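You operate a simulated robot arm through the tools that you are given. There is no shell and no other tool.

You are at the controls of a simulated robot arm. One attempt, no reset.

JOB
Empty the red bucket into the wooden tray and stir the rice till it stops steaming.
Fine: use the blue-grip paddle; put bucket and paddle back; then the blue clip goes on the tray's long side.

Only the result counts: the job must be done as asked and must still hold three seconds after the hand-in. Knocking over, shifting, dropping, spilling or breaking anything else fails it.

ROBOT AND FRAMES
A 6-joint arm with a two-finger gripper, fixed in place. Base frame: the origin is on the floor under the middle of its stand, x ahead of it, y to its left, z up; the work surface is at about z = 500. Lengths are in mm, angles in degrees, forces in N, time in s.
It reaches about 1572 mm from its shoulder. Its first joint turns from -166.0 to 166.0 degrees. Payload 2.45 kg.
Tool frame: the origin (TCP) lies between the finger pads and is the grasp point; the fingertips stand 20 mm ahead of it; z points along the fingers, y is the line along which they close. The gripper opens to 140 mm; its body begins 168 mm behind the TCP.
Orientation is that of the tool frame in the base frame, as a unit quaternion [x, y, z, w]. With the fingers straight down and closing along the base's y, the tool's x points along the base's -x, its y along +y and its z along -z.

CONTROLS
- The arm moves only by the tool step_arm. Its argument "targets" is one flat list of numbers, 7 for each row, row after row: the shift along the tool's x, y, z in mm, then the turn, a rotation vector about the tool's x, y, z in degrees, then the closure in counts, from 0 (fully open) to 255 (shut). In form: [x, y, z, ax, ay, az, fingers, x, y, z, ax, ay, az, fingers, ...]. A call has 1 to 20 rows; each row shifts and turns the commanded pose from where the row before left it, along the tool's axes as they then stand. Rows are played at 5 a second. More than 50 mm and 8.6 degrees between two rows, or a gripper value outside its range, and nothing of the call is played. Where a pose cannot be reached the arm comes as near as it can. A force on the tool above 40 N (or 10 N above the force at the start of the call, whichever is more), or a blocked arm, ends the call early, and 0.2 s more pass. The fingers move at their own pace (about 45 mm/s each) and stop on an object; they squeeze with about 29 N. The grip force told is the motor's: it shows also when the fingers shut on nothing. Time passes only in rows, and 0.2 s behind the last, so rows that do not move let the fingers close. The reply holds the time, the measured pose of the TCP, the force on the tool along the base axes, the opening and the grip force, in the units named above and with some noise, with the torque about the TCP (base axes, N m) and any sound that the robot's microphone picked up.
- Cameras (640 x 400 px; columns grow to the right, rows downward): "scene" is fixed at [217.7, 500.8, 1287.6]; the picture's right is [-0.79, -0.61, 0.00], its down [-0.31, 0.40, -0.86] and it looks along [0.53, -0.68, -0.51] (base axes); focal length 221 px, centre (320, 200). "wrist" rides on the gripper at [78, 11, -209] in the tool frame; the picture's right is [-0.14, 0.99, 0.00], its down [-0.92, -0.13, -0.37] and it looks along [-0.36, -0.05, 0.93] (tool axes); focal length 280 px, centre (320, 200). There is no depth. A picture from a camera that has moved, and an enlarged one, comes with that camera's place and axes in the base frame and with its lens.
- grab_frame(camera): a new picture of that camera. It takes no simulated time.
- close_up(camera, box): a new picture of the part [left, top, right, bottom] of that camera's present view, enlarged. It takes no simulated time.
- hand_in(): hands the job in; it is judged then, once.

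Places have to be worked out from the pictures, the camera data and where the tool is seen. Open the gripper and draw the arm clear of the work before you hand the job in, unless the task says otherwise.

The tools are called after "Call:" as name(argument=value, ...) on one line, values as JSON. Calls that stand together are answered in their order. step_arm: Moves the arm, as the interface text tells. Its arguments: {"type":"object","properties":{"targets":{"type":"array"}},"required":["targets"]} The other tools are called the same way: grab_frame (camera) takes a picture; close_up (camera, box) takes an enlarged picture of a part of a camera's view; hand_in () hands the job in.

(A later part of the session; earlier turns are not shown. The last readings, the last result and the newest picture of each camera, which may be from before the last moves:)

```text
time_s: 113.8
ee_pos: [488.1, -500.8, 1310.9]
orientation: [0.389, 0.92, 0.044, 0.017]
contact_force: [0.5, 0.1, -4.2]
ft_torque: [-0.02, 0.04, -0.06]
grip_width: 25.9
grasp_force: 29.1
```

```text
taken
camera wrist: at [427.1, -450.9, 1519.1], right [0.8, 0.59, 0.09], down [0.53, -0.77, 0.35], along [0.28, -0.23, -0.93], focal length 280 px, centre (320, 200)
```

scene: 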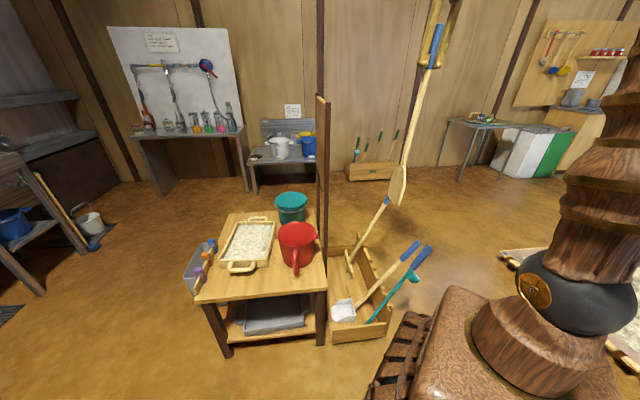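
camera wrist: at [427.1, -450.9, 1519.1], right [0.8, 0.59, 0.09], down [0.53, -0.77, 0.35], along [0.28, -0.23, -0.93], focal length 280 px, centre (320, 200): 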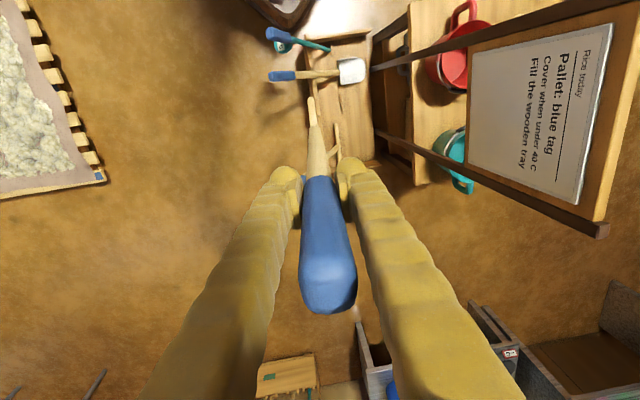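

The paddle is vertical (torque about zero), its tip about 620 mm below the tool point, near z≈690. I carry it in front of the partition first.

Call:
step_arm(targets=[12, 18, -3, 0, 0, 0, 255, 25.6, 35.3, 0.8, 0, 0, 0, 255, 25.6, 35.3, 0.8, 0, 0, 0, 255, 25.6, 35.3, 0.8, 0, 0, 0, 255, 25.6, 35.3, 0.8, 0, 0, 0, 255, 25.6, 35.3, 0.8, 0, 0, 0, 255, 25.6, 35.3, 0.8, 0, 0, 0, 255, 25.6, 35.3, 0.8, 0, 0, 0, 255, 25.6, 35.3, 0.8, 0, 0, 0, 255, 25.6, 35.3, 0.8, 0, 0, 0, 255, 25.6, 35.3, 0.8, 0, 0, 0, 255, 13, 17, 0, 0, 0, 0, 255, 0, 0, 0, 0, 0, 0, 255])

Call:
grab_frame(camera="scene")

Call:
grab_frame(camera="wrist")

```text
time_s: 116.6
ee_pos: [568.5, -27.4, 1341.8]
orientation: [0.389, 0.92, 0.044, 0.017]
contact_force: [-0.8, -0.4, -3.6]
ft_torque: [-0.03, 0.05, -0.04]
grip_width: 25.9
grasp_force: 28.5
```

```text
taken
```

scene: 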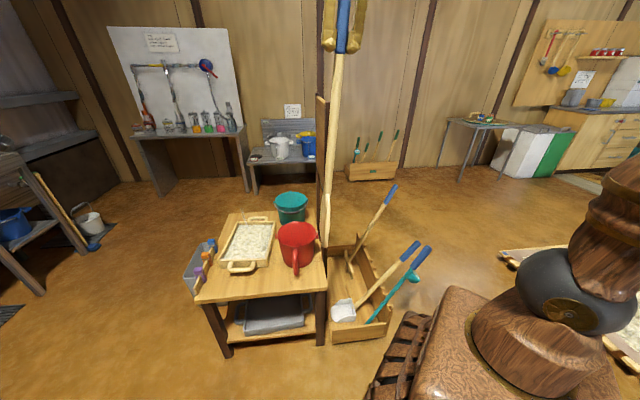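

```text
taken
camera wrist: at [508.4, 20.6, 1550.4], right [0.8, 0.59, 0.09], down [0.53, -0.77, 0.35], along [0.28, -0.23, -0.93], focal length 280 px, centre (320, 200)
```

wrist: 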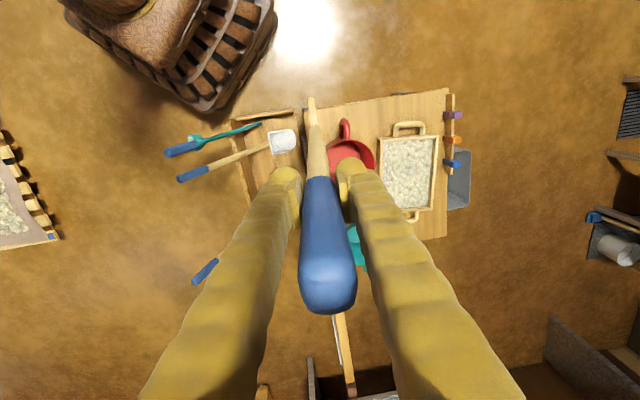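

All clear. Next leg: over the bucket, with 60 mm to spare, to above the tray.

Call:
step_arm(targets=[-12, 16, 1.5, 0, 0, 0, 255, -25.2, 32.6, 3.1, 0, 0, 0, 255, -25.2, 32.6, 3.1, 0, 0, 0, 255, -25.2, 32.6, 3.1, 0, 0, 0, 255, -25.2, 32.6, 3.1, 0, 0, 0, 255, -25.2, 32.6, 3.1, 0, 0, 0, 255, -25.2, 32.6, 3.1, 0, 0, 0, 255, -25.2, 32.6, 3.1, 0, 0, 0, 255, -25.2, 32.6, 3.1, 0, 0, 0, 255, -25.2, 32.6, 3.1, 0, 0, 0, 255, -25.2, 32.6, 3.1, 0, 0, 0, 255, -13, 16.7, 1.5, 0, 0, 0, 255, 0, 0, 0, 0, 0, 0, 255, 0, 0, 0, 0, 0, 0, 255])

Call:
grab_frame(camera="scene")

Call:
grab_frame(camera="wrist")

Call:
close_up(camera="scene", box=[170, 130, 350, 310])

```text
time_s: 119.6
ee_pos: [1021.5, 23.4, 1341.1]
orientation: [0.389, 0.92, 0.042, 0.017]
contact_force: [-0.2, 0.6, -2.9]
ft_torque: [-0.04, 0.06, 0.0]
grip_width: 26.2
grasp_force: 29.7
```

```text
taken
```

scene: 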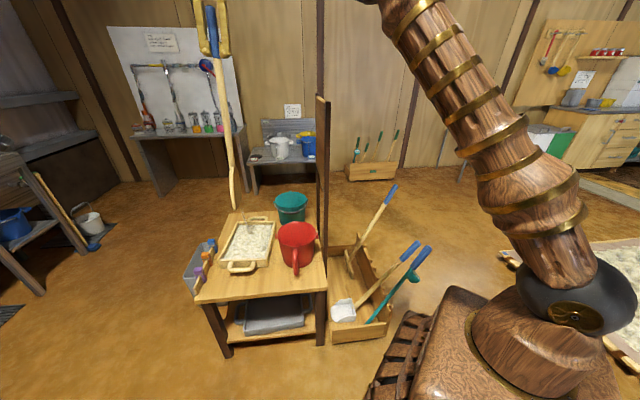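

```text
taken
camera wrist: at [960.3, 73.1, 1549.7], right [0.8, 0.59, 0.09], down [0.53, -0.77, 0.35], along [0.28, -0.23, -0.93], focal length 280 px, centre (320, 200)
```

wrist: 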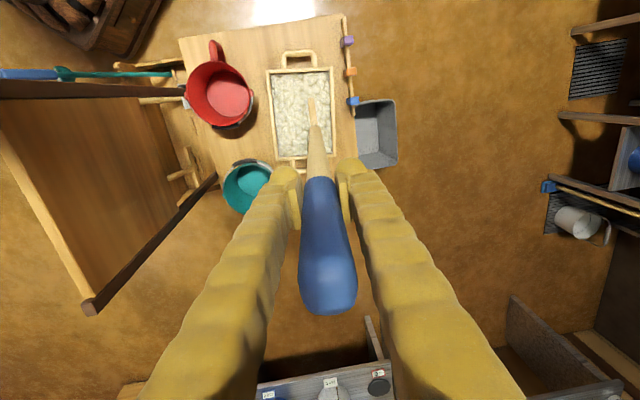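

```text
2.22 times, centred on (260, 220) of scene
camera zoom: at [217.7, 500.8, 1287.6], right [-0.79, -0.61, 0.0], down [-0.31, 0.4, -0.86], along [0.53, -0.68, -0.51], focal length 491 px, centre (453, 156)
```

zoom: 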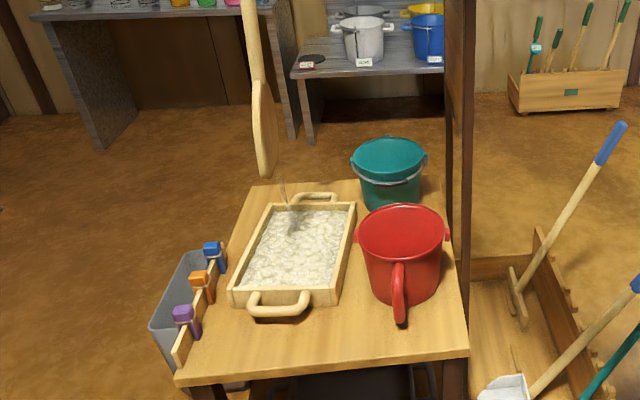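

The blade hangs over the tray with a 6° lean: I put the tip near (1012, 85, 757). I straighten the paddle, centre over the tray at (1032, 37), and look.

Call:
step_arm(targets=[0, 0, 0, 1.75, -2.5, 0, 255, 0, 0, 0, 1.75, -2.5, 0, 255, 1.0, 8.5, 0.5, 0, 0, 0, 255, 1.0, 8.5, 0.5, 0, 0, 0, 255, 0, 0, 0, 0, 0, 0, 255, 0, 0, 0, 0, 0, 0, 255])

Call:
grab_frame(camera="wrist")

Call:
close_up(camera="scene", box=[170, 130, 350, 310])

```text
time_s: 121.0
ee_pos: [1030.3, 37.0, 1340.3]
orientation: [0.39, 0.92, -0.002, 0.044]
contact_force: [0.0, -0.9, -2.9]
ft_torque: [0.05, 0.06, -0.01]
grip_width: 26.2
grasp_force: 28.7
```

```text
taken
camera wrist: at [967.3, 108.5, 1541.5], right [0.81, 0.59, 0.04], down [0.51, -0.74, 0.44], along [0.29, -0.33, -0.9], focal length 280 px, centre (320, 200)
```

wrist: 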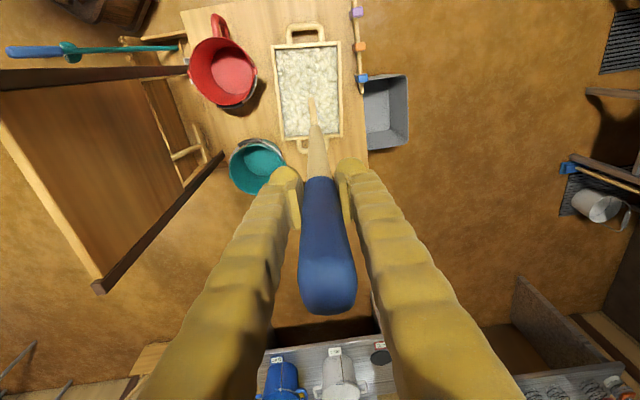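

```text
2.22 times, centred on (260, 220) of scene
camera zoom: at [217.7, 500.8, 1287.6], right [-0.79, -0.61, 0.0], down [-0.31, 0.4, -0.86], along [0.53, -0.68, -0.51], focal length 491 px, centre (453, 156)
```

zoom: 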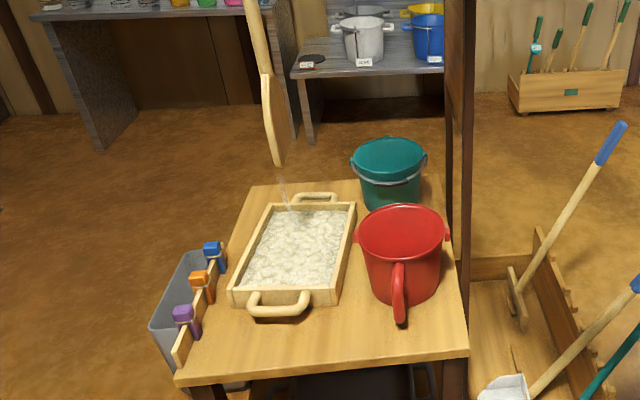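

The paddle is now vertical, and in the same picture its tip lies right over the tray's centre. I lower it to about 20 mm above the tray rim and check.

Call:
step_arm(targets=[3.2, -1.2, 38.4, 0, 0, 0, 255, 3.2, -1.2, 38.4, 0, 0, 0, 255, 3.2, -1.2, 38.4, 0, 0, 0, 255, 3.2, -1.2, 38.4, 0, 0, 0, 255, 2.5, -0.9, 30, 0, 0, 0, 255, 0, 0, 0, 0, 0, 0, 255])

Call:
grab_frame(camera="wrist")

Call:
close_up(camera="scene", box=[190, 130, 330, 290])

Call:
close_up(camera="wrist", box=[220, 20, 400, 190])

```text
time_s: 122.4
ee_pos: [1032.1, 36.4, 1156.0]
orientation: [0.39, 0.92, -0.002, 0.045]
contact_force: [-0.2, 0.3, -2.8]
ft_torque: [0.12, 0.05, 0.0]
grip_width: 25.9
grasp_force: 29.4
```

```text
taken
camera wrist: at [968.7, 107.7, 1357.2], right [0.81, 0.59, 0.04], down [0.51, -0.74, 0.44], along [0.29, -0.33, -0.9], focal length 280 px, centre (320, 200)
```

wrist: 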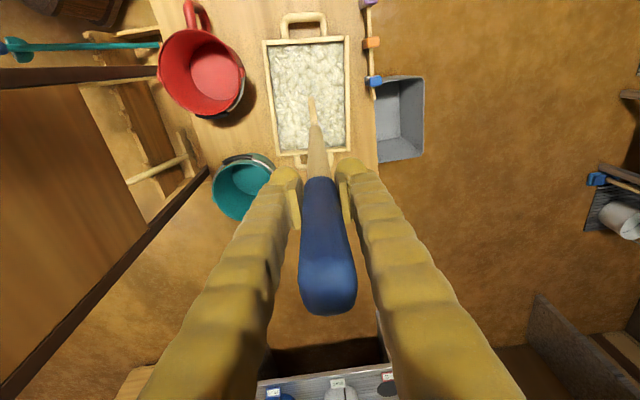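

```text
2.50 times, centred on (260, 210) of scene
camera zoom: at [217.7, 500.8, 1287.6], right [-0.79, -0.61, 0.0], down [-0.31, 0.4, -0.86], along [0.53, -0.68, -0.51], focal length 553 px, centre (470, 175)
```

zoom: 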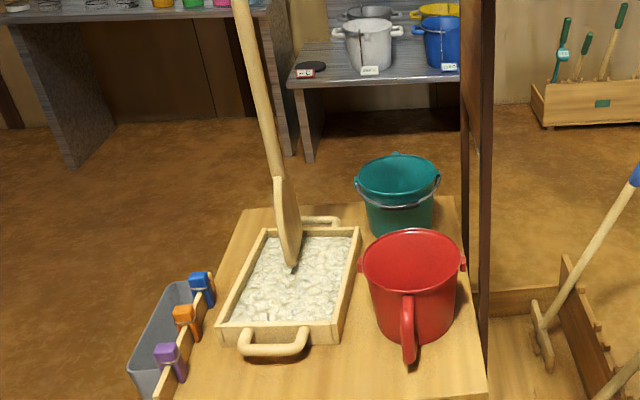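

```text
2.35 times, centred on (310, 105) of wrist
camera zoom: at [968.7, 107.7, 1357.2], right [0.81, 0.59, 0.04], down [0.51, -0.74, 0.44], along [0.29, -0.33, -0.9], focal length 660 px, centre (344, 424)
```

zoom: 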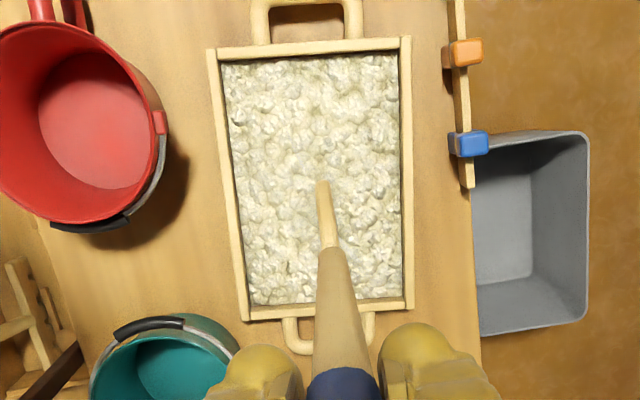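

The tip is about 20 mm above the rice at the tray centre. I lower it gently into the rice, watching the force for floor contact.

Call:
step_arm(targets=[0.8, -0.3, 10, 0, 0, 0, 255, 0.8, -0.3, 10, 0, 0, 0, 255, 0, 0, 0, 0, 0, 0, 255])

Call:
step_arm(targets=[0.6, -0.2, 7, 0, 0, 0, 255, 0, 0, 0, 0, 0, 0, 255])

Call:
step_arm(targets=[0.5, -0.2, 6, 0, 0, 0, 255, 0, 0, 0, 0, 0, 0, 255])

Call:
close_up(camera="scene", box=[190, 130, 330, 290])

Call:
close_up(camera="wrist", box=[220, 20, 400, 190])

```text
time_s: 123.2
ee_pos: [1031.3, 35.8, 1135.5]
orientation: [0.391, 0.92, -0.002, 0.045]
contact_force: [0.6, -0.5, -3.6]
ft_torque: [0.08, 0.07, 0.02]
grip_width: 25.8
grasp_force: 29.1
```

```text
time_s: 123.8
ee_pos: [1032.0, 36.5, 1128.3]
orientation: [0.39, 0.92, -0.003, 0.045]
contact_force: [0.2, 0.5, -3.9]
ft_torque: [0.05, 0.08, 0.02]
grip_width: 26.2
grasp_force: 28.9
```

```text
time_s: 124.4
ee_pos: [1032.4, 36.2, 1122.5]
orientation: [0.391, 0.919, -0.002, 0.044]
contact_force: [-0.7, -1.0, -2.5]
ft_torque: [0.11, 0.04, 0.0]
grip_width: 26.1
grasp_force: 29.2
```

```text
2.50 times, centred on (260, 210) of scene
camera zoom: at [217.7, 500.8, 1287.6], right [-0.79, -0.61, 0.0], down [-0.31, 0.4, -0.86], along [0.53, -0.68, -0.51], focal length 553 px, centre (470, 175)
```

zoom: 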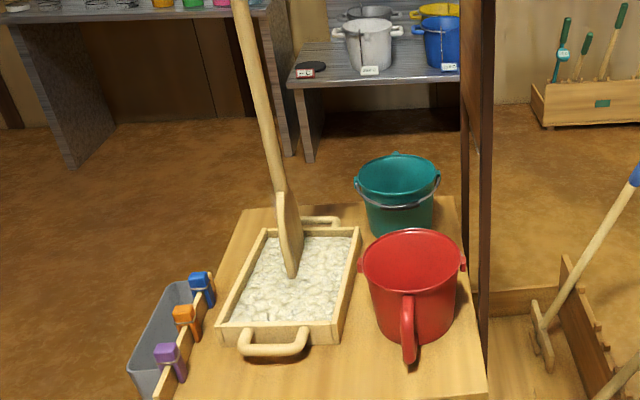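

```text
2.35 times, centred on (310, 105) of wrist
camera zoom: at [968.1, 108.0, 1324.0], right [0.81, 0.59, 0.04], down [0.51, -0.74, 0.44], along [0.29, -0.33, -0.9], focal length 660 px, centre (344, 424)
```

zoom: 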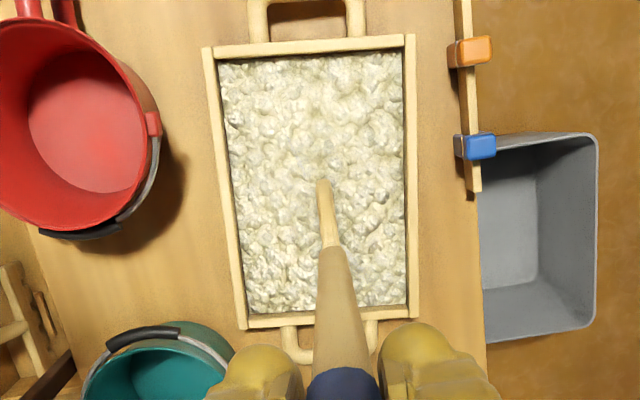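

The blade tip is in the rice with no floor contact. I go 4 mm deeper and make a first slow stroke across the tray, ±60 mm along its short axis, watching force and steam.

Call:
step_arm(targets=[0.3, -0.1, 4, 0, 0, 0, 255, -1.6, 20, 0.7, 0, 0, 0, 255, -1.6, 20, 0.7, 0, 0, 0, 255, -1.6, 20, 0.7, 0, 0, 0, 255, 1.6, -20, -0.7, 0, 0, 0, 255, 1.6, -20, -0.7, 0, 0, 0, 255, 1.6, -20, -0.7, 0, 0, 0, 255, 1.6, -20, -0.7, 0, 0, 0, 255, 1.6, -20, -0.7, 0, 0, 0, 255, 1.6, -20, -0.7, 0, 0, 0, 255, -1.6, 20, 0.7, 0, 0, 0, 255, -1.6, 20, 0.7, 0, 0, 0, 255, -1.6, 20, 0.7, 0, 0, 0, 255])

Call:
close_up(camera="scene", box=[190, 130, 330, 290])

Call:
close_up(camera="wrist", box=[220, 20, 400, 190])

```text
time_s: 127.2
ee_pos: [1032.2, 36.1, 1120.0]
orientation: [0.39, 0.92, -0.001, 0.045]
contact_force: [-0.4, -0.1, -2.5]
ft_torque: [0.02, 0.04, 0.03]
grip_width: 26.0
grasp_force: 29.0
```

```text
2.50 times, centred on (260, 210) of scene
camera zoom: at [217.7, 500.8, 1287.6], right [-0.79, -0.61, 0.0], down [-0.31, 0.4, -0.86], along [0.53, -0.68, -0.51], focal length 553 px, centre (470, 175)
```

zoom: 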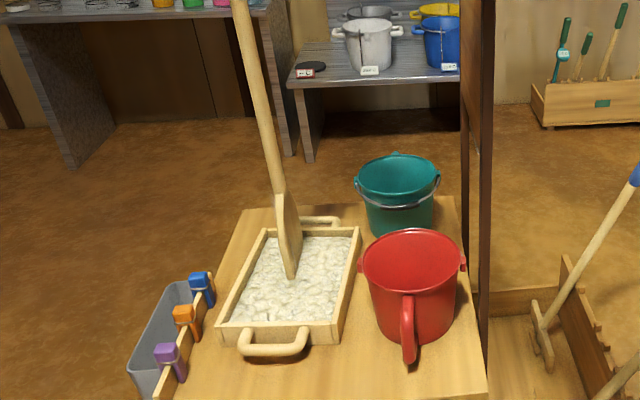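

```text
2.35 times, centred on (310, 105) of wrist
camera zoom: at [968.3, 108.5, 1320.0], right [0.81, 0.59, 0.04], down [0.51, -0.74, 0.44], along [0.29, -0.33, -0.9], focal length 660 px, centre (344, 424)
```

zoom: 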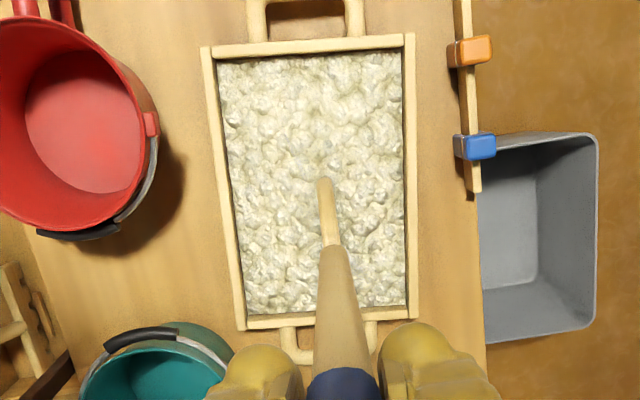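

No resistance and nothing disturbed. I look closely for steam above the tray.

Call:
close_up(camera="scene", box=[200, 170, 300, 280])

Call:
grab_frame(camera="scene")

```text
3.64 times, centred on (250, 225) of scene
camera zoom: at [217.7, 500.8, 1287.6], right [-0.79, -0.61, 0.0], down [-0.31, 0.4, -0.86], along [0.53, -0.68, -0.51], focal length 804 px, centre (574, 109)
```

zoom: 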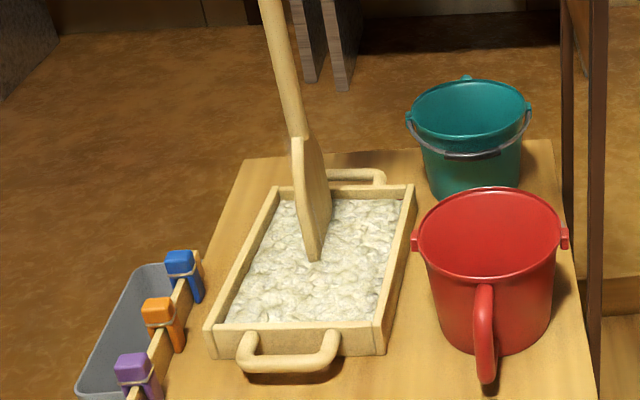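

```text
taken
```

scene: 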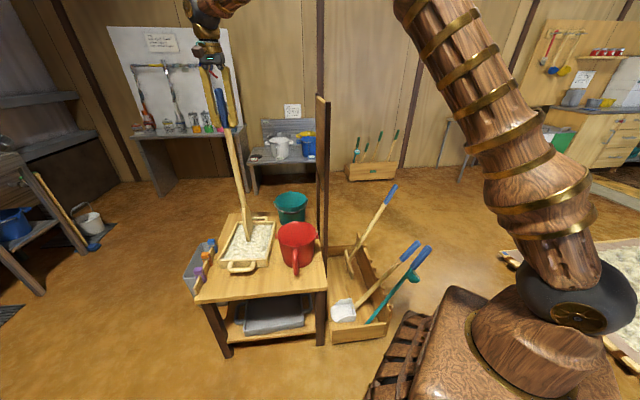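

Nothing visible, though the paddle stands in front of where the plume was (over the tray centre). I keep stirring, with a serpentine over the far half of the tray.

Call:
step_arm(targets=[-19.88, -1.68, 1.59, 0, 0, 0, 255, -19.88, -1.68, 1.59, 0, 0, 0, 255, -19.88, -1.68, 1.59, 0, 0, 0, 255, -1.64, 19.92, 0.75, 0, 0, 0, 255, -1.64, 19.92, 0.75, 0, 0, 0, 255, -1.64, 19.92, 0.75, 0, 0, 0, 255, 1.64, -19.92, -0.75, 0, 0, 0, 255, 1.64, -19.92, -0.75, 0, 0, 0, 255, 1.64, -19.92, -0.75, 0, 0, 0, 255, 1.64, -19.92, -0.75, 0, 0, 0, 255, 1.64, -19.92, -0.75, 0, 0, 0, 255, 1.64, -19.92, -0.75, 0, 0, 0, 255, 19.88, 1.68, -1.59, 0, 0, 0, 255, 19.88, 1.68, -1.59, 0, 0, 0, 255, 19.88, 1.68, -1.59, 0, 0, 0, 255, -1.64, 19.92, 0.75, 0, 0, 0, 255, -1.64, 19.92, 0.75, 0, 0, 0, 255, -1.64, 19.92, 0.75, 0, 0, 0, 255, -1.64, 19.92, 0.75, 0, 0, 0, 255, -1.64, 19.92, 0.75, 0, 0, 0, 255])

Call:
close_up(camera="scene", box=[200, 170, 300, 280])

Call:
close_up(camera="wrist", box=[220, 20, 400, 190])

```text
time_s: 131.4
ee_pos: [1063.3, 62.0, 1119.2]
orientation: [0.391, 0.919, -0.002, 0.045]
contact_force: [-0.5, -0.3, -2.8]
ft_torque: [0.03, -0.04, -0.02]
grip_width: 25.9
grasp_force: 29.1
```

```text
3.64 times, centred on (250, 225) of scene
camera zoom: at [217.7, 500.8, 1287.6], right [-0.79, -0.61, 0.0], down [-0.31, 0.4, -0.86], along [0.53, -0.68, -0.51], focal length 804 px, centre (574, 109)
```

zoom: 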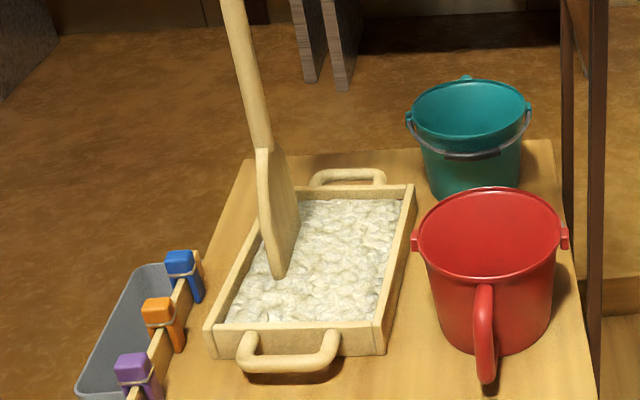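

```text
2.35 times, centred on (310, 105) of wrist
camera zoom: at [999.2, 133.7, 1320.5], right [0.81, 0.59, 0.04], down [0.51, -0.74, 0.44], along [0.29, -0.33, -0.9], focal length 660 px, centre (344, 424)
```

zoom: 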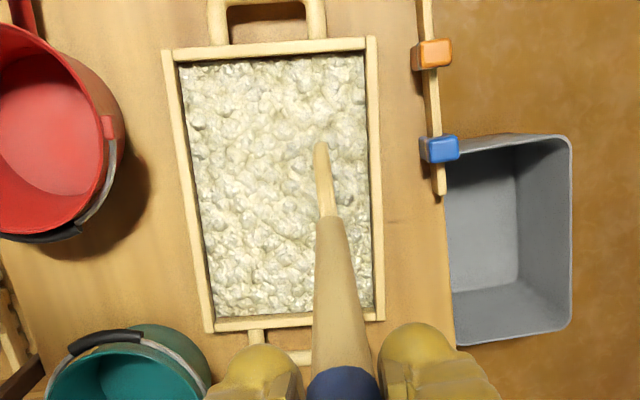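

The centre is clear now and I see no plume. To be thorough I also stir the near half, then check again over time.

Call:
step_arm(targets=[-1.64, 19.92, 0.75, 0, 0, 0, 255, 19.88, 1.68, -1.59, 0, 0, 0, 255, 19.88, 1.68, -1.59, 0, 0, 0, 255, 19.88, 1.68, -1.59, 0, 0, 0, 255, 1.64, -19.92, -0.75, 0, 0, 0, 255, 1.64, -19.92, -0.75, 0, 0, 0, 255, 1.64, -19.92, -0.75, 0, 0, 0, 255, 1.64, -19.92, -0.75, 0, 0, 0, 255, 1.64, -19.92, -0.75, 0, 0, 0, 255, 1.64, -19.92, -0.75, 0, 0, 0, 255, -19.88, -1.68, 1.59, 0, 0, 0, 255, -19.88, -1.68, 1.59, 0, 0, 0, 255, -19.88, -1.68, 1.59, 0, 0, 0, 255, -19.88, -1.68, 1.59, 0, 0, 0, 255, -19.88, -1.68, 1.59, 0, 0, 0, 255, -1.64, 19.92, 0.75, 0, 0, 0, 255, -1.64, 19.92, 0.75, 0, 0, 0, 255, -1.64, 19.92, 0.75, 0, 0, 0, 255])

Call:
close_up(camera="scene", box=[200, 150, 300, 280])

Call:
close_up(camera="wrist", box=[220, 20, 400, 190])

```text
time_s: 135.2
ee_pos: [1056.3, 6.1, 1118.8]
orientation: [0.39, 0.92, -0.001, 0.046]
contact_force: [-0.2, -0.1, -3.7]
ft_torque: [0.02, 0.0, -0.02]
grip_width: 26.0
grasp_force: 28.7
```

```text
3.08 times, centred on (250, 215) of scene
camera zoom: at [217.7, 500.8, 1287.6], right [-0.79, -0.61, 0.0], down [-0.31, 0.4, -0.86], along [0.53, -0.68, -0.51], focal length 680 px, centre (535, 154)
```

zoom: 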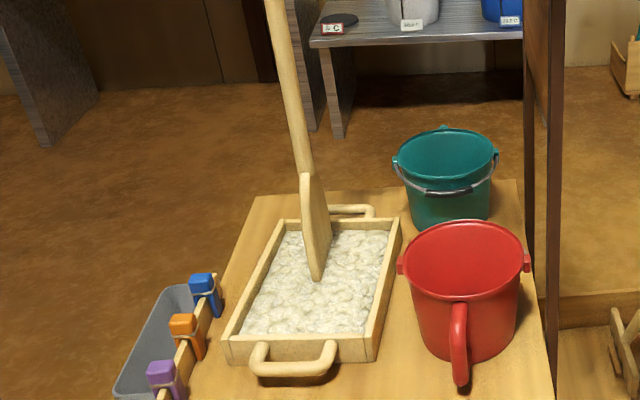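

```text
2.35 times, centred on (310, 105) of wrist
camera zoom: at [992.8, 76.9, 1319.9], right [0.81, 0.59, 0.04], down [0.51, -0.74, 0.44], along [0.29, -0.33, -0.9], focal length 660 px, centre (344, 424)
```

zoom: 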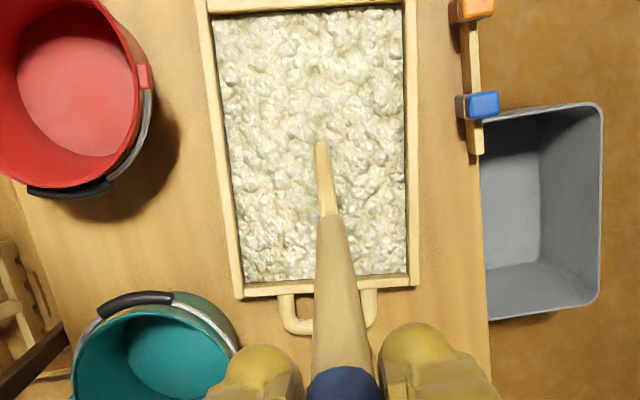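

The paddle again hides the spot where the plume stood. I do another full round of stirring and finish at the side of the tray so the centre is in plain view.

Call:
step_arm(targets=[-1.64, 19.92, 0.75, 0, 0, 0, 255, -1.64, 19.92, 0.75, 0, 0, 0, 255, -1.64, 19.92, 0.75, 0, 0, 0, 255, 19.88, 1.68, -1.59, 0, 0, 0, 255, 19.88, 1.68, -1.59, 0, 0, 0, 255, 19.88, 1.68, -1.59, 0, 0, 0, 255, 19.88, 1.68, -1.59, 0, 0, 0, 255, 19.88, 1.68, -1.59, 0, 0, 0, 255, 1.64, -19.92, -0.75, 0, 0, 0, 255, 1.64, -19.92, -0.75, 0, 0, 0, 255, 1.64, -19.92, -0.75, 0, 0, 0, 255, 1.64, -19.92, -0.75, 0, 0, 0, 255, 1.64, -19.92, -0.75, 0, 0, 0, 255, 1.64, -19.92, -0.75, 0, 0, 0, 255, -19.88, -1.68, 1.59, 0, 0, 0, 255, -19.88, -1.68, 1.59, 0, 0, 0, 255, -19.88, -1.68, 1.59, 0, 0, 0, 255, -19.88, -1.68, 1.59, 0, 0, 0, 255, -19.88, -1.68, 1.59, 0, 0, 0, 255])

Call:
close_up(camera="scene", box=[200, 150, 300, 280])

Call:
grab_frame(camera="wrist")

```text
time_s: 139.2
ee_pos: [1010.7, -31.0, 1119.5]
orientation: [0.391, 0.919, -0.002, 0.045]
contact_force: [1.0, 0.0, -2.0]
ft_torque: [0.02, -0.01, -0.02]
grip_width: 25.8
grasp_force: 28.8
```

```text
3.08 times, centred on (250, 215) of scene
camera zoom: at [217.7, 500.8, 1287.6], right [-0.79, -0.61, 0.0], down [-0.31, 0.4, -0.86], along [0.53, -0.68, -0.51], focal length 680 px, centre (535, 154)
```

zoom: 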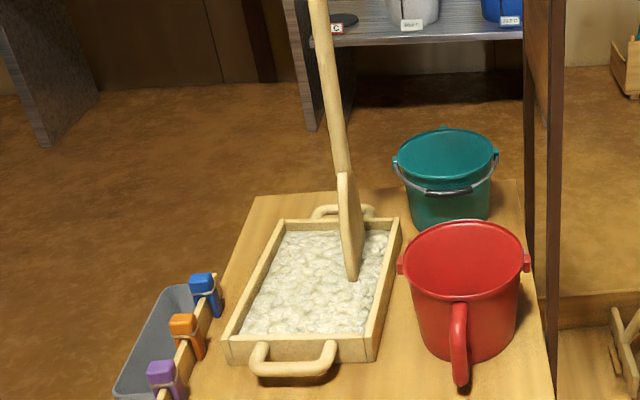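

```text
taken
camera wrist: at [946.7, 39.7, 1319.9], right [0.81, 0.59, 0.04], down [0.51, -0.74, 0.44], along [0.29, -0.33, -0.9], focal length 280 px, centre (320, 200)
```

wrist: 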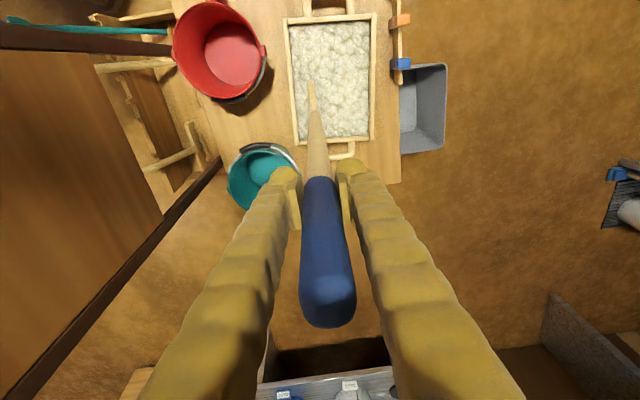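

The centre is in plain view and there is no steam. I make one last round along the outer area so no hot spot is left.

Call:
step_arm(targets=[-19.88, -1.68, 1.59, 0, 0, 0, 255, -19.88, -1.68, 1.59, 0, 0, 0, 255, -1.64, 19.92, 0.75, 0, 0, 0, 255, -1.64, 19.92, 0.75, 0, 0, 0, 255, -1.64, 19.92, 0.75, 0, 0, 0, 255, -1.64, 19.92, 0.75, 0, 0, 0, 255, -1.64, 19.92, 0.75, 0, 0, 0, 255, -1.64, 19.92, 0.75, 0, 0, 0, 255, 19.88, 1.68, -1.59, 0, 0, 0, 255, 19.88, 1.68, -1.59, 0, 0, 0, 255, 19.88, 1.68, -1.59, 0, 0, 0, 255, 19.88, 1.68, -1.59, 0, 0, 0, 255, 19.88, 1.68, -1.59, 0, 0, 0, 255, 19.88, 1.68, -1.59, 0, 0, 0, 255, 19.88, 1.68, -1.59, 0, 0, 0, 255, 1.64, -19.92, -0.75, 0, 0, 0, 255, 1.64, -19.92, -0.75, 0, 0, 0, 255, 1.64, -19.92, -0.75, 0, 0, 0, 255, 1.64, -19.92, -0.75, 0, 0, 0, 255, 1.64, -19.92, -0.75, 0, 0, 0, 255])

Call:
close_up(camera="scene", box=[200, 150, 300, 280])

```text
time_s: 143.4
ee_pos: [963.4, 59.2, 1119.6]
orientation: [0.391, 0.919, -0.002, 0.045]
contact_force: [-1.2, -0.7, -3.2]
ft_torque: [-0.01, 0.04, 0.01]
grip_width: 26.0
grasp_force: 28.8
```

```text
3.08 times, centred on (250, 215) of scene
camera zoom: at [217.7, 500.8, 1287.6], right [-0.79, -0.61, 0.0], down [-0.31, 0.4, -0.86], along [0.53, -0.68, -0.51], focal length 680 px, centre (535, 154)
```

zoom: 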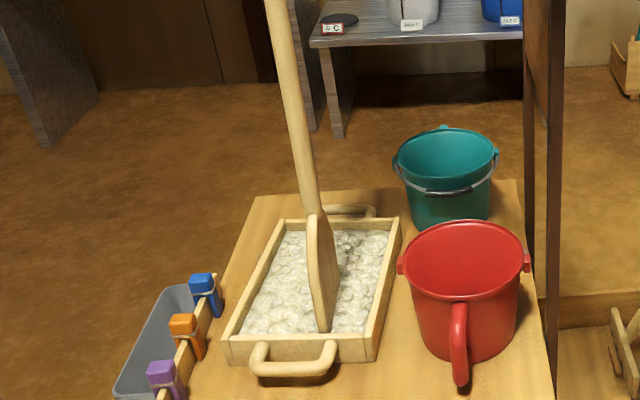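

The stirring is done, with no resistance and no spill. I lift the paddle straight up out of the tray and look once more for steam.

Call:
step_arm(targets=[-1.2, 0.4, -15, 0, 0, 0, 255, -2.5, 0.9, -30, 0, 0, 0, 255, -3.7, 1.36, -44.2, 0, 0, 0, 255, -3.7, 1.36, -44.2, 0, 0, 0, 255, -3.7, 1.36, -44.2, 0, 0, 0, 255, -3.7, 1.36, -44.2, 0, 0, 0, 255, 0, 0, 0, 0, 0, 0, 255])

Call:
close_up(camera="scene", box=[190, 150, 310, 290])

Call:
grab_frame(camera="wrist")

```text
time_s: 145.0
ee_pos: [963.8, 57.5, 1342.4]
orientation: [0.391, 0.919, -0.002, 0.045]
contact_force: [-0.1, -0.1, -3.6]
ft_torque: [0.0, -0.03, 0.04]
grip_width: 25.9
grasp_force: 28.8
```

```text
2.86 times, centred on (250, 220) of scene
camera zoom: at [217.7, 500.8, 1287.6], right [-0.79, -0.61, 0.0], down [-0.31, 0.4, -0.86], along [0.53, -0.68, -0.51], focal length 632 px, centre (520, 143)
```

zoom: 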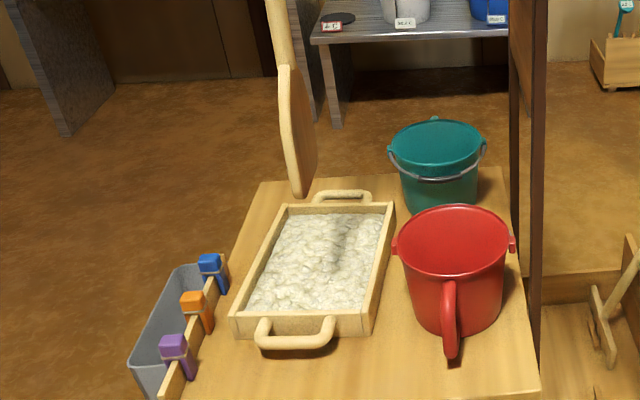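

```text
taken
camera wrist: at [898.9, 129.2, 1542.8], right [0.81, 0.59, 0.04], down [0.52, -0.74, 0.44], along [0.29, -0.33, -0.9], focal length 280 px, centre (320, 200)
```

wrist: 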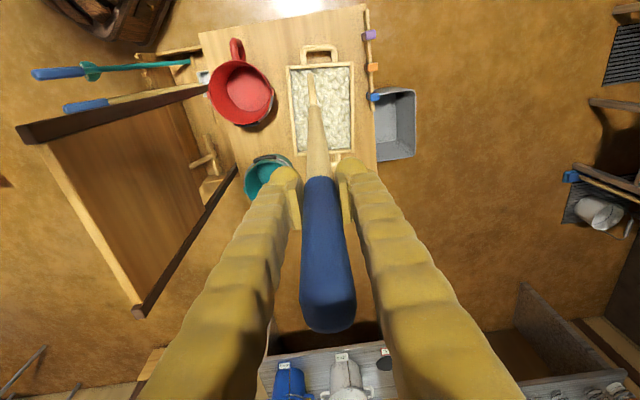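

The rice looks calm, but the paddle still overlaps the line of sight. I move it away to the waypoint in front of the partition and check with an unobstructed view before putting it back.

Call:
step_arm(targets=[10, -17, -1.4, 0, 0, 0, 255, 21.1, -34.3, -2.8, 0, 0, 0, 255, 21.1, -34.3, -2.8, 0, 0, 0, 255, 21.1, -34.3, -2.8, 0, 0, 0, 255, 21.1, -34.3, -2.8, 0, 0, 0, 255, 21.1, -34.3, -2.8, 0, 0, 0, 255, 21.1, -34.3, -2.8, 0, 0, 0, 255, 21.1, -34.3, -2.8, 0, 0, 0, 255, 21.1, -34.3, -2.8, 0, 0, 0, 255, 21.1, -34.3, -2.8, 0, 0, 0, 255, 11, -17, -1.4, 0, 0, 0, 255, 0, 0, 0, 0, 0, 0, 255])

Call:
close_up(camera="scene", box=[170, 150, 350, 300])

Call:
close_up(camera="scene", box=[205, 180, 295, 280])

```text
time_s: 147.6
ee_pos: [578.4, -27.1, 1328.8]
orientation: [0.389, 0.921, -0.006, 0.035]
contact_force: [0.3, 0.4, -3.3]
ft_torque: [0.0, 0.0, 0.02]
grip_width: 26.2
grasp_force: 28.8
```

```text
2.67 times, centred on (260, 225) of scene
camera zoom: at [217.7, 500.8, 1287.6], right [-0.79, -0.61, 0.0], down [-0.31, 0.4, -0.86], along [0.53, -0.68, -0.51], focal length 590 px, centre (480, 133)
```

zoom: 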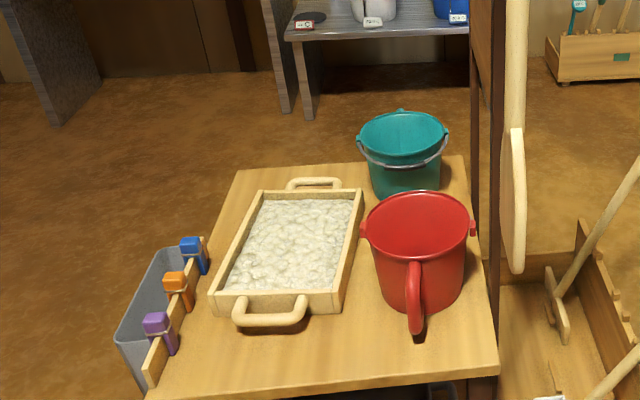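

```text
4.00 times, centred on (250, 230) of scene
camera zoom: at [217.7, 500.8, 1287.6], right [-0.79, -0.61, 0.0], down [-0.31, 0.4, -0.86], along [0.53, -0.68, -0.51], focal length 884 px, centre (600, 80)
```

zoom: 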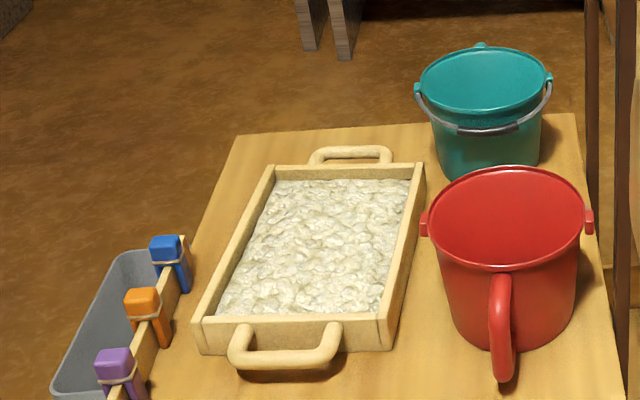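

There is no steam any more: the view over the tray is clear. The pose reading is a little off what I commanded, so I hold one row and recheck before going on.

Call:
step_arm(targets=[0, 0, 0, 0, 0, 0, 255, 0, 0, 0, 0, 0, 0, 255])

Call:
grab_frame(camera="wrist")

Call:
grab_frame(camera="scene")

```text
time_s: 148.2
ee_pos: [577.1, -27.8, 1330.4]
orientation: [0.39, 0.92, -0.006, 0.036]
contact_force: [0.0, 0.1, -3.5]
ft_torque: [-0.03, 0.0, 0.0]
grip_width: 26.0
grasp_force: 28.7
```

```text
taken
camera wrist: at [517.4, 43.5, 1532.4], right [0.81, 0.59, 0.03], down [0.52, -0.74, 0.43], along [0.27, -0.33, -0.9], focal length 280 px, centre (320, 200)
```

wrist: 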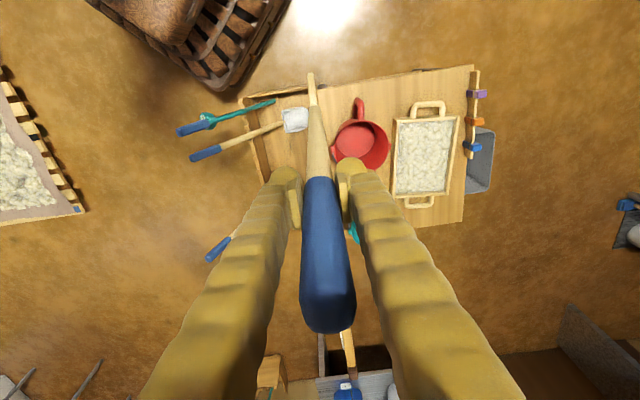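

```text
taken
```

scene: 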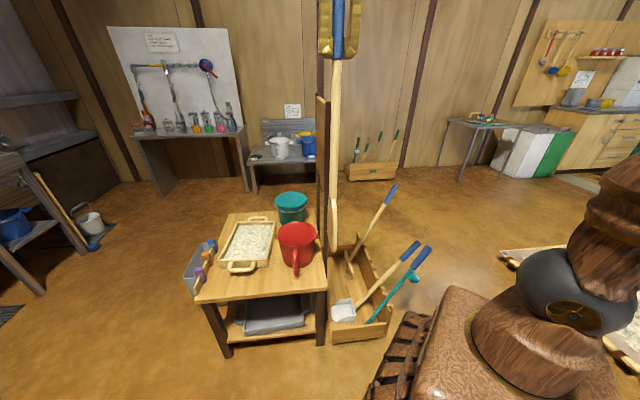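

The paddle has pivoted about 5° in the grip (around the closing axis) during stirring, so I must allow for that when re-racking. I re-orient the tool so the paddle keeps its original direction, then check.

Call:
step_arm(targets=[0, 0, 0, -2.12, -0.55, 0, 255, 0, 0, 0, -2.12, -0.55, 0, 255, 0, 0, 0, 0, 0, 0, 255])

Call:
close_up(camera="wrist", box=[240, 40, 400, 220])

```text
time_s: 149.0
ee_pos: [570.0, -29.1, 1338.4]
orientation: [0.389, 0.918, 0.028, 0.066]
contact_force: [-1.2, -11.4, -2.9]
ft_torque: [0.8, -0.49, 0.17]
grip_width: 25.9
grasp_force: 29.1
```

```text
2.22 times, centred on (320, 130) of wrist
camera zoom: at [493.6, 34.0, 1537.7], right [0.8, 0.59, 0.12], down [0.49, -0.75, 0.44], along [0.35, -0.3, -0.89], focal length 623 px, centre (320, 356)
```

zoom: 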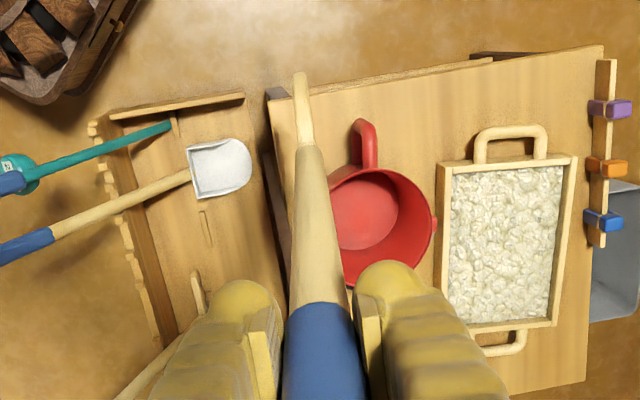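

A sideways force of 11 N has appeared on the tool. I look at what is touching before moving any further.

Call:
grab_frame(camera="scene")

Call:
close_up(camera="scene", box=[270, 0, 400, 300])

Call:
grab_frame(camera="wrist")

```text
taken
```

scene: 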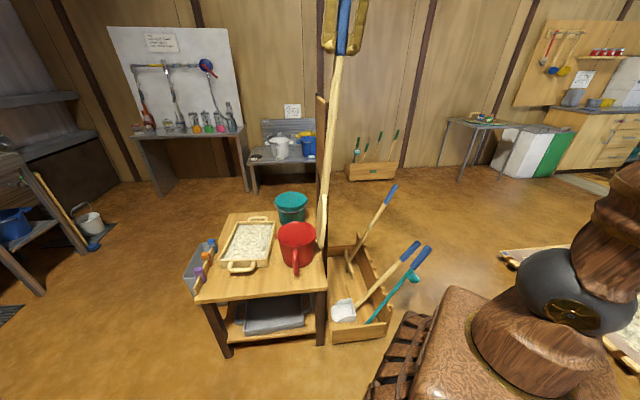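

```text
1.33 times, centred on (335, 150) of scene
camera zoom: at [217.7, 500.8, 1287.6], right [-0.79, -0.61, 0.0], down [-0.31, 0.4, -0.86], along [0.53, -0.68, -0.51], focal length 295 px, centre (300, 267)
```

zoom: 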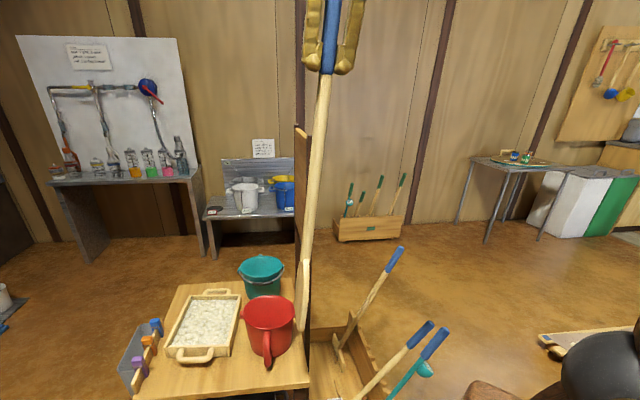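

```text
taken
camera wrist: at [493.6, 34.0, 1537.7], right [0.8, 0.59, 0.12], down [0.49, -0.75, 0.44], along [0.35, -0.3, -0.89], focal length 280 px, centre (320, 200)
```

wrist: 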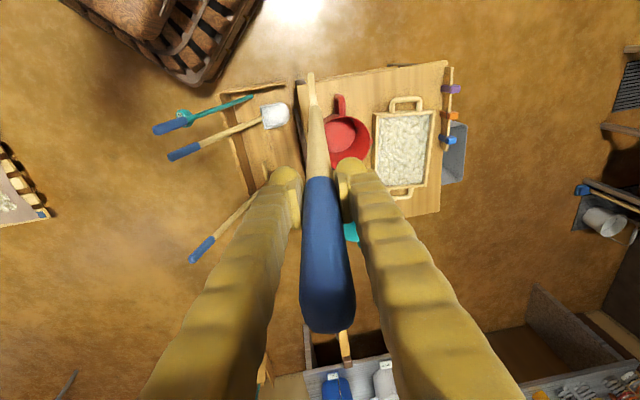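

The paddle hangs freely in the picture. The arm jumped back to its commanded place, so that force may be only a swing. I hold for a second and re-read.

Call:
step_arm(targets=[0, 0, 0, 0, 0, 0, 255, 0, 0, 0, 0, 0, 0, 255, 0, 0, 0, 0, 0, 0, 255, 0, 0, 0, 0, 0, 0, 255])

Call:
grab_frame(camera="wrist")

```text
time_s: 150.0
ee_pos: [567.1, -27.7, 1341.4]
orientation: [0.388, 0.919, 0.029, 0.068]
contact_force: [0.0, -0.3, -4.3]
ft_torque: [-0.05, 0.08, 0.02]
grip_width: 26.1
grasp_force: 28.8
```

```text
taken
camera wrist: at [491.2, 35.5, 1540.0], right [0.8, 0.59, 0.12], down [0.49, -0.75, 0.45], along [0.35, -0.3, -0.89], focal length 280 px, centre (320, 200)
```

wrist: 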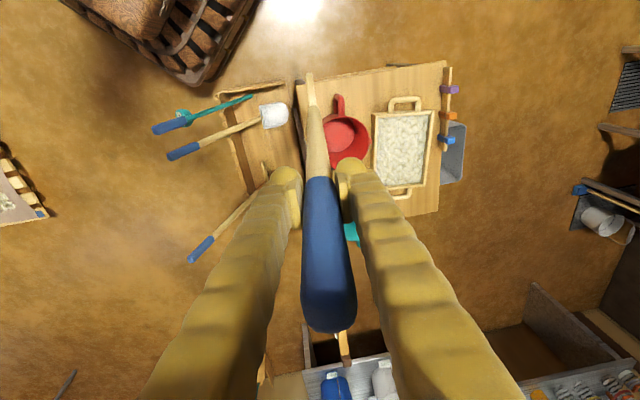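

Settled: force is back to just the paddle's weight. I carry on to the position above the rack.

Call:
step_arm(targets=[-12, -17, 0.8, 0, 0, 0, 255, -25.6, -35.4, 1.65, 0, 0, 0, 255, -25.6, -35.4, 1.65, 0, 0, 0, 255, -25.6, -35.4, 1.65, 0, 0, 0, 255, -25.6, -35.4, 1.65, 0, 0, 0, 255, -25.6, -35.4, 1.65, 0, 0, 0, 255, -25.6, -35.4, 1.65, 0, 0, 0, 255, -25.6, -35.4, 1.65, 0, 0, 0, 255, -25.6, -35.4, 1.65, 0, 0, 0, 255, -25.6, -35.4, 1.65, 0, 0, 0, 255, -25.6, -35.4, 1.65, 0, 0, 0, 255, -13.7, -18.4, 0.85, 0, 0, 0, 255, 0, 0, 0, 0, 0, 0, 255, 0, 0, 0, 0, 0, 0, 255])

Call:
grab_frame(camera="wrist")

Call:
grab_frame(camera="scene")

```text
time_s: 153.0
ee_pos: [489.6, -501.6, 1311.8]
orientation: [0.388, 0.919, 0.028, 0.068]
contact_force: [-0.4, -0.1, -3.3]
ft_torque: [-0.05, 0.07, 0.0]
grip_width: 26.4
grasp_force: 28.9
```

```text
taken
camera wrist: at [411.5, -437.7, 1510.4], right [0.8, 0.59, 0.12], down [0.49, -0.75, 0.45], along [0.35, -0.3, -0.89], focal length 280 px, centre (320, 200)
```

wrist: 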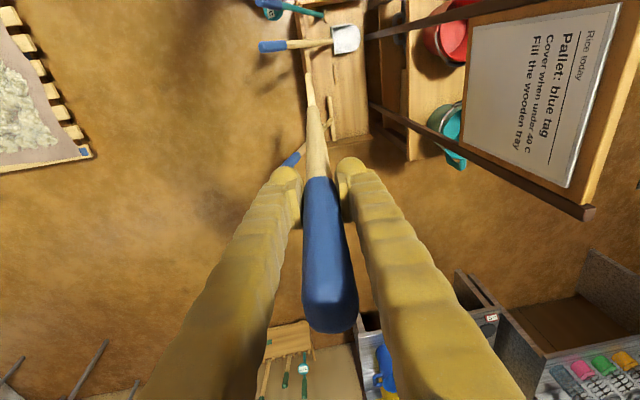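

```text
taken
```

scene: 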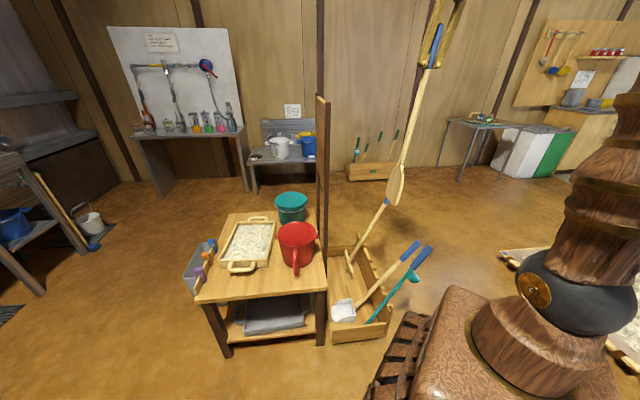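

The paddle's image matches the one before transit. Now I tilt it back to its rack lean, with a correction for the 5° pivot, and compare.

Call:
step_arm(targets=[0, 0, 0, -3.78, 0.14, 0.446, 255, 0, 0, 0, -3.78, 0.14, 0.446, 255, 0, 0, 0, -3.78, 0.14, 0.446, 255, 0, 0, 0, -3.78, 0.14, 0.446, 255, 0, 0, 0, -3.78, 0.14, 0.446, 255, 2.4, -12.5, 26.4, 0, 0, 0, 255, 2.4, -12.5, 26.4, 0, 0, 0, 255, 0, 0, 0, 0, 0, 0, 255, 0, 0, 0, 0, 0, 0, 255])

Call:
grab_frame(camera="wrist")

Call:
grab_frame(camera="scene")

```text
time_s: 155.0
ee_pos: [489.3, -502.0, 1251.6]
orientation: [0.389, 0.894, 0.183, 0.125]
contact_force: [0.4, -0.1, -3.4]
ft_torque: [-0.27, 0.3, 0.0]
grip_width: 26.1
grasp_force: 28.9
```

```text
taken
camera wrist: at [367.3, -484.7, 1437.7], right [0.74, 0.52, 0.43], down [0.39, -0.85, 0.35], along [0.55, -0.09, -0.83], focal length 280 px, centre (320, 200)
```

wrist: 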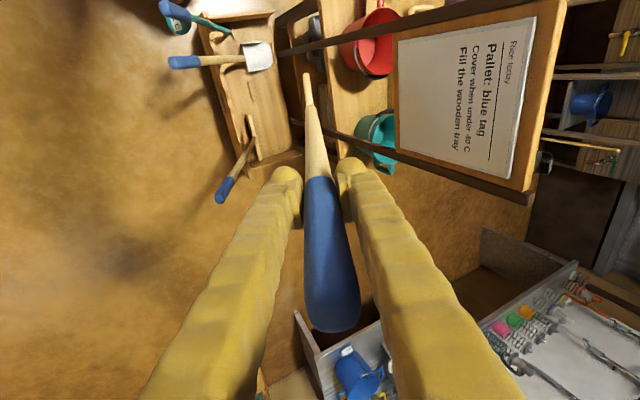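

```text
taken
```

scene: 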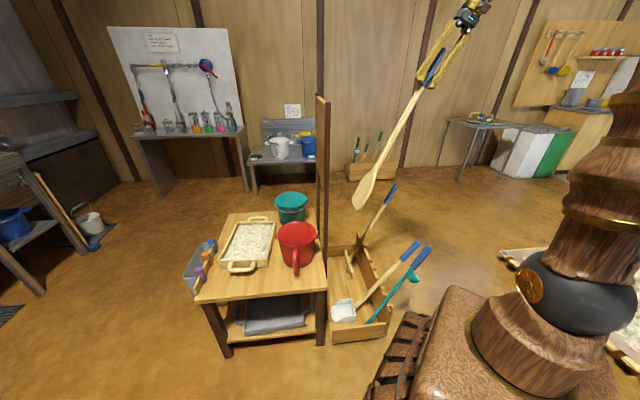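

It matches the pick-up picture almost to the pixel. I lower it along the same path, checking part-way.

Call:
step_arm(targets=[2, -10, 20, 0, 0, 0, 255, 3.9, -19.2, 40.6, 0, 0, 0, 255, 3.9, -19.2, 40.6, 0, 0, 0, 255, 3.9, -19.2, 40.6, 0, 0, 0, 255, 3.9, -19.2, 40.6, 0, 0, 0, 255, 3.9, -19.2, 40.6, 0, 0, 0, 255, 3.9, -19.2, 40.6, 0, 0, 0, 255, 3.9, -19.2, 40.6, 0, 0, 0, 255, 3.9, -19.2, 40.6, 0, 0, 0, 255, 3.9, -19.2, 40.6, 0, 0, 0, 255, 3.9, -19.2, 40.6, 0, 0, 0, 255, 3.9, -19.2, 40.6, 0, 0, 0, 255, 2, -10, 20, 0, 0, 0, 255, 0, 0, 0, 0, 0, 0, 255, 0, 0, 0, 0, 0, 0, 255])

Call:
close_up(camera="scene", box=[330, 150, 430, 330])

Call:
grab_frame(camera="wrist")

```text
time_s: 158.2
ee_pos: [484.0, -499.4, 710.5]
orientation: [0.39, 0.894, 0.182, 0.124]
contact_force: [0.1, 0.1, -2.4]
ft_torque: [-0.29, 0.27, 0.01]
grip_width: 26.1
grasp_force: 29.2
```

```text
2.22 times, centred on (380, 240) of scene
camera zoom: at [217.7, 500.8, 1287.6], right [-0.79, -0.61, 0.0], down [-0.31, 0.4, -0.86], along [0.53, -0.68, -0.51], focal length 491 px, centre (187, 111)
```

zoom: 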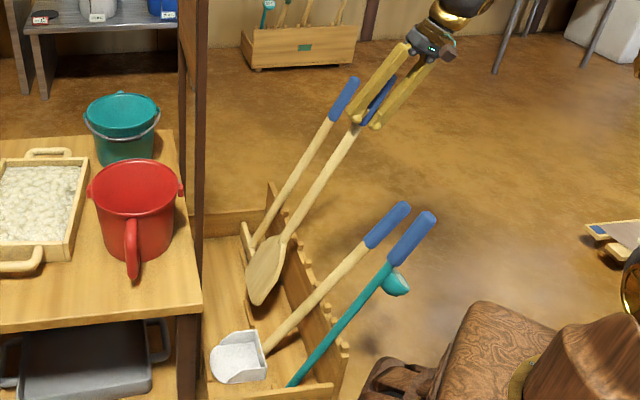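

```text
taken
camera wrist: at [362.7, -483.6, 897.8], right [0.74, 0.52, 0.43], down [0.39, -0.85, 0.35], along [0.55, -0.09, -0.83], focal length 280 px, centre (320, 200)
```

wrist: 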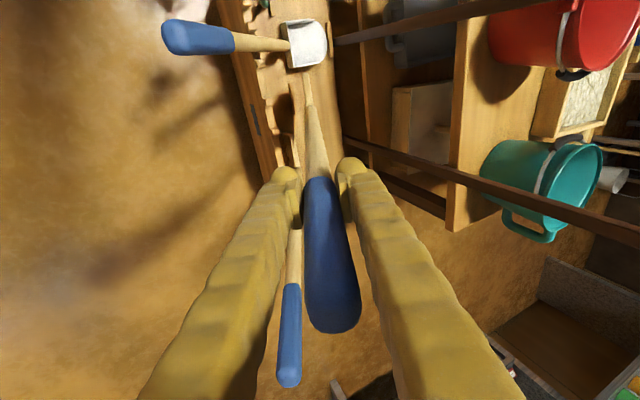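

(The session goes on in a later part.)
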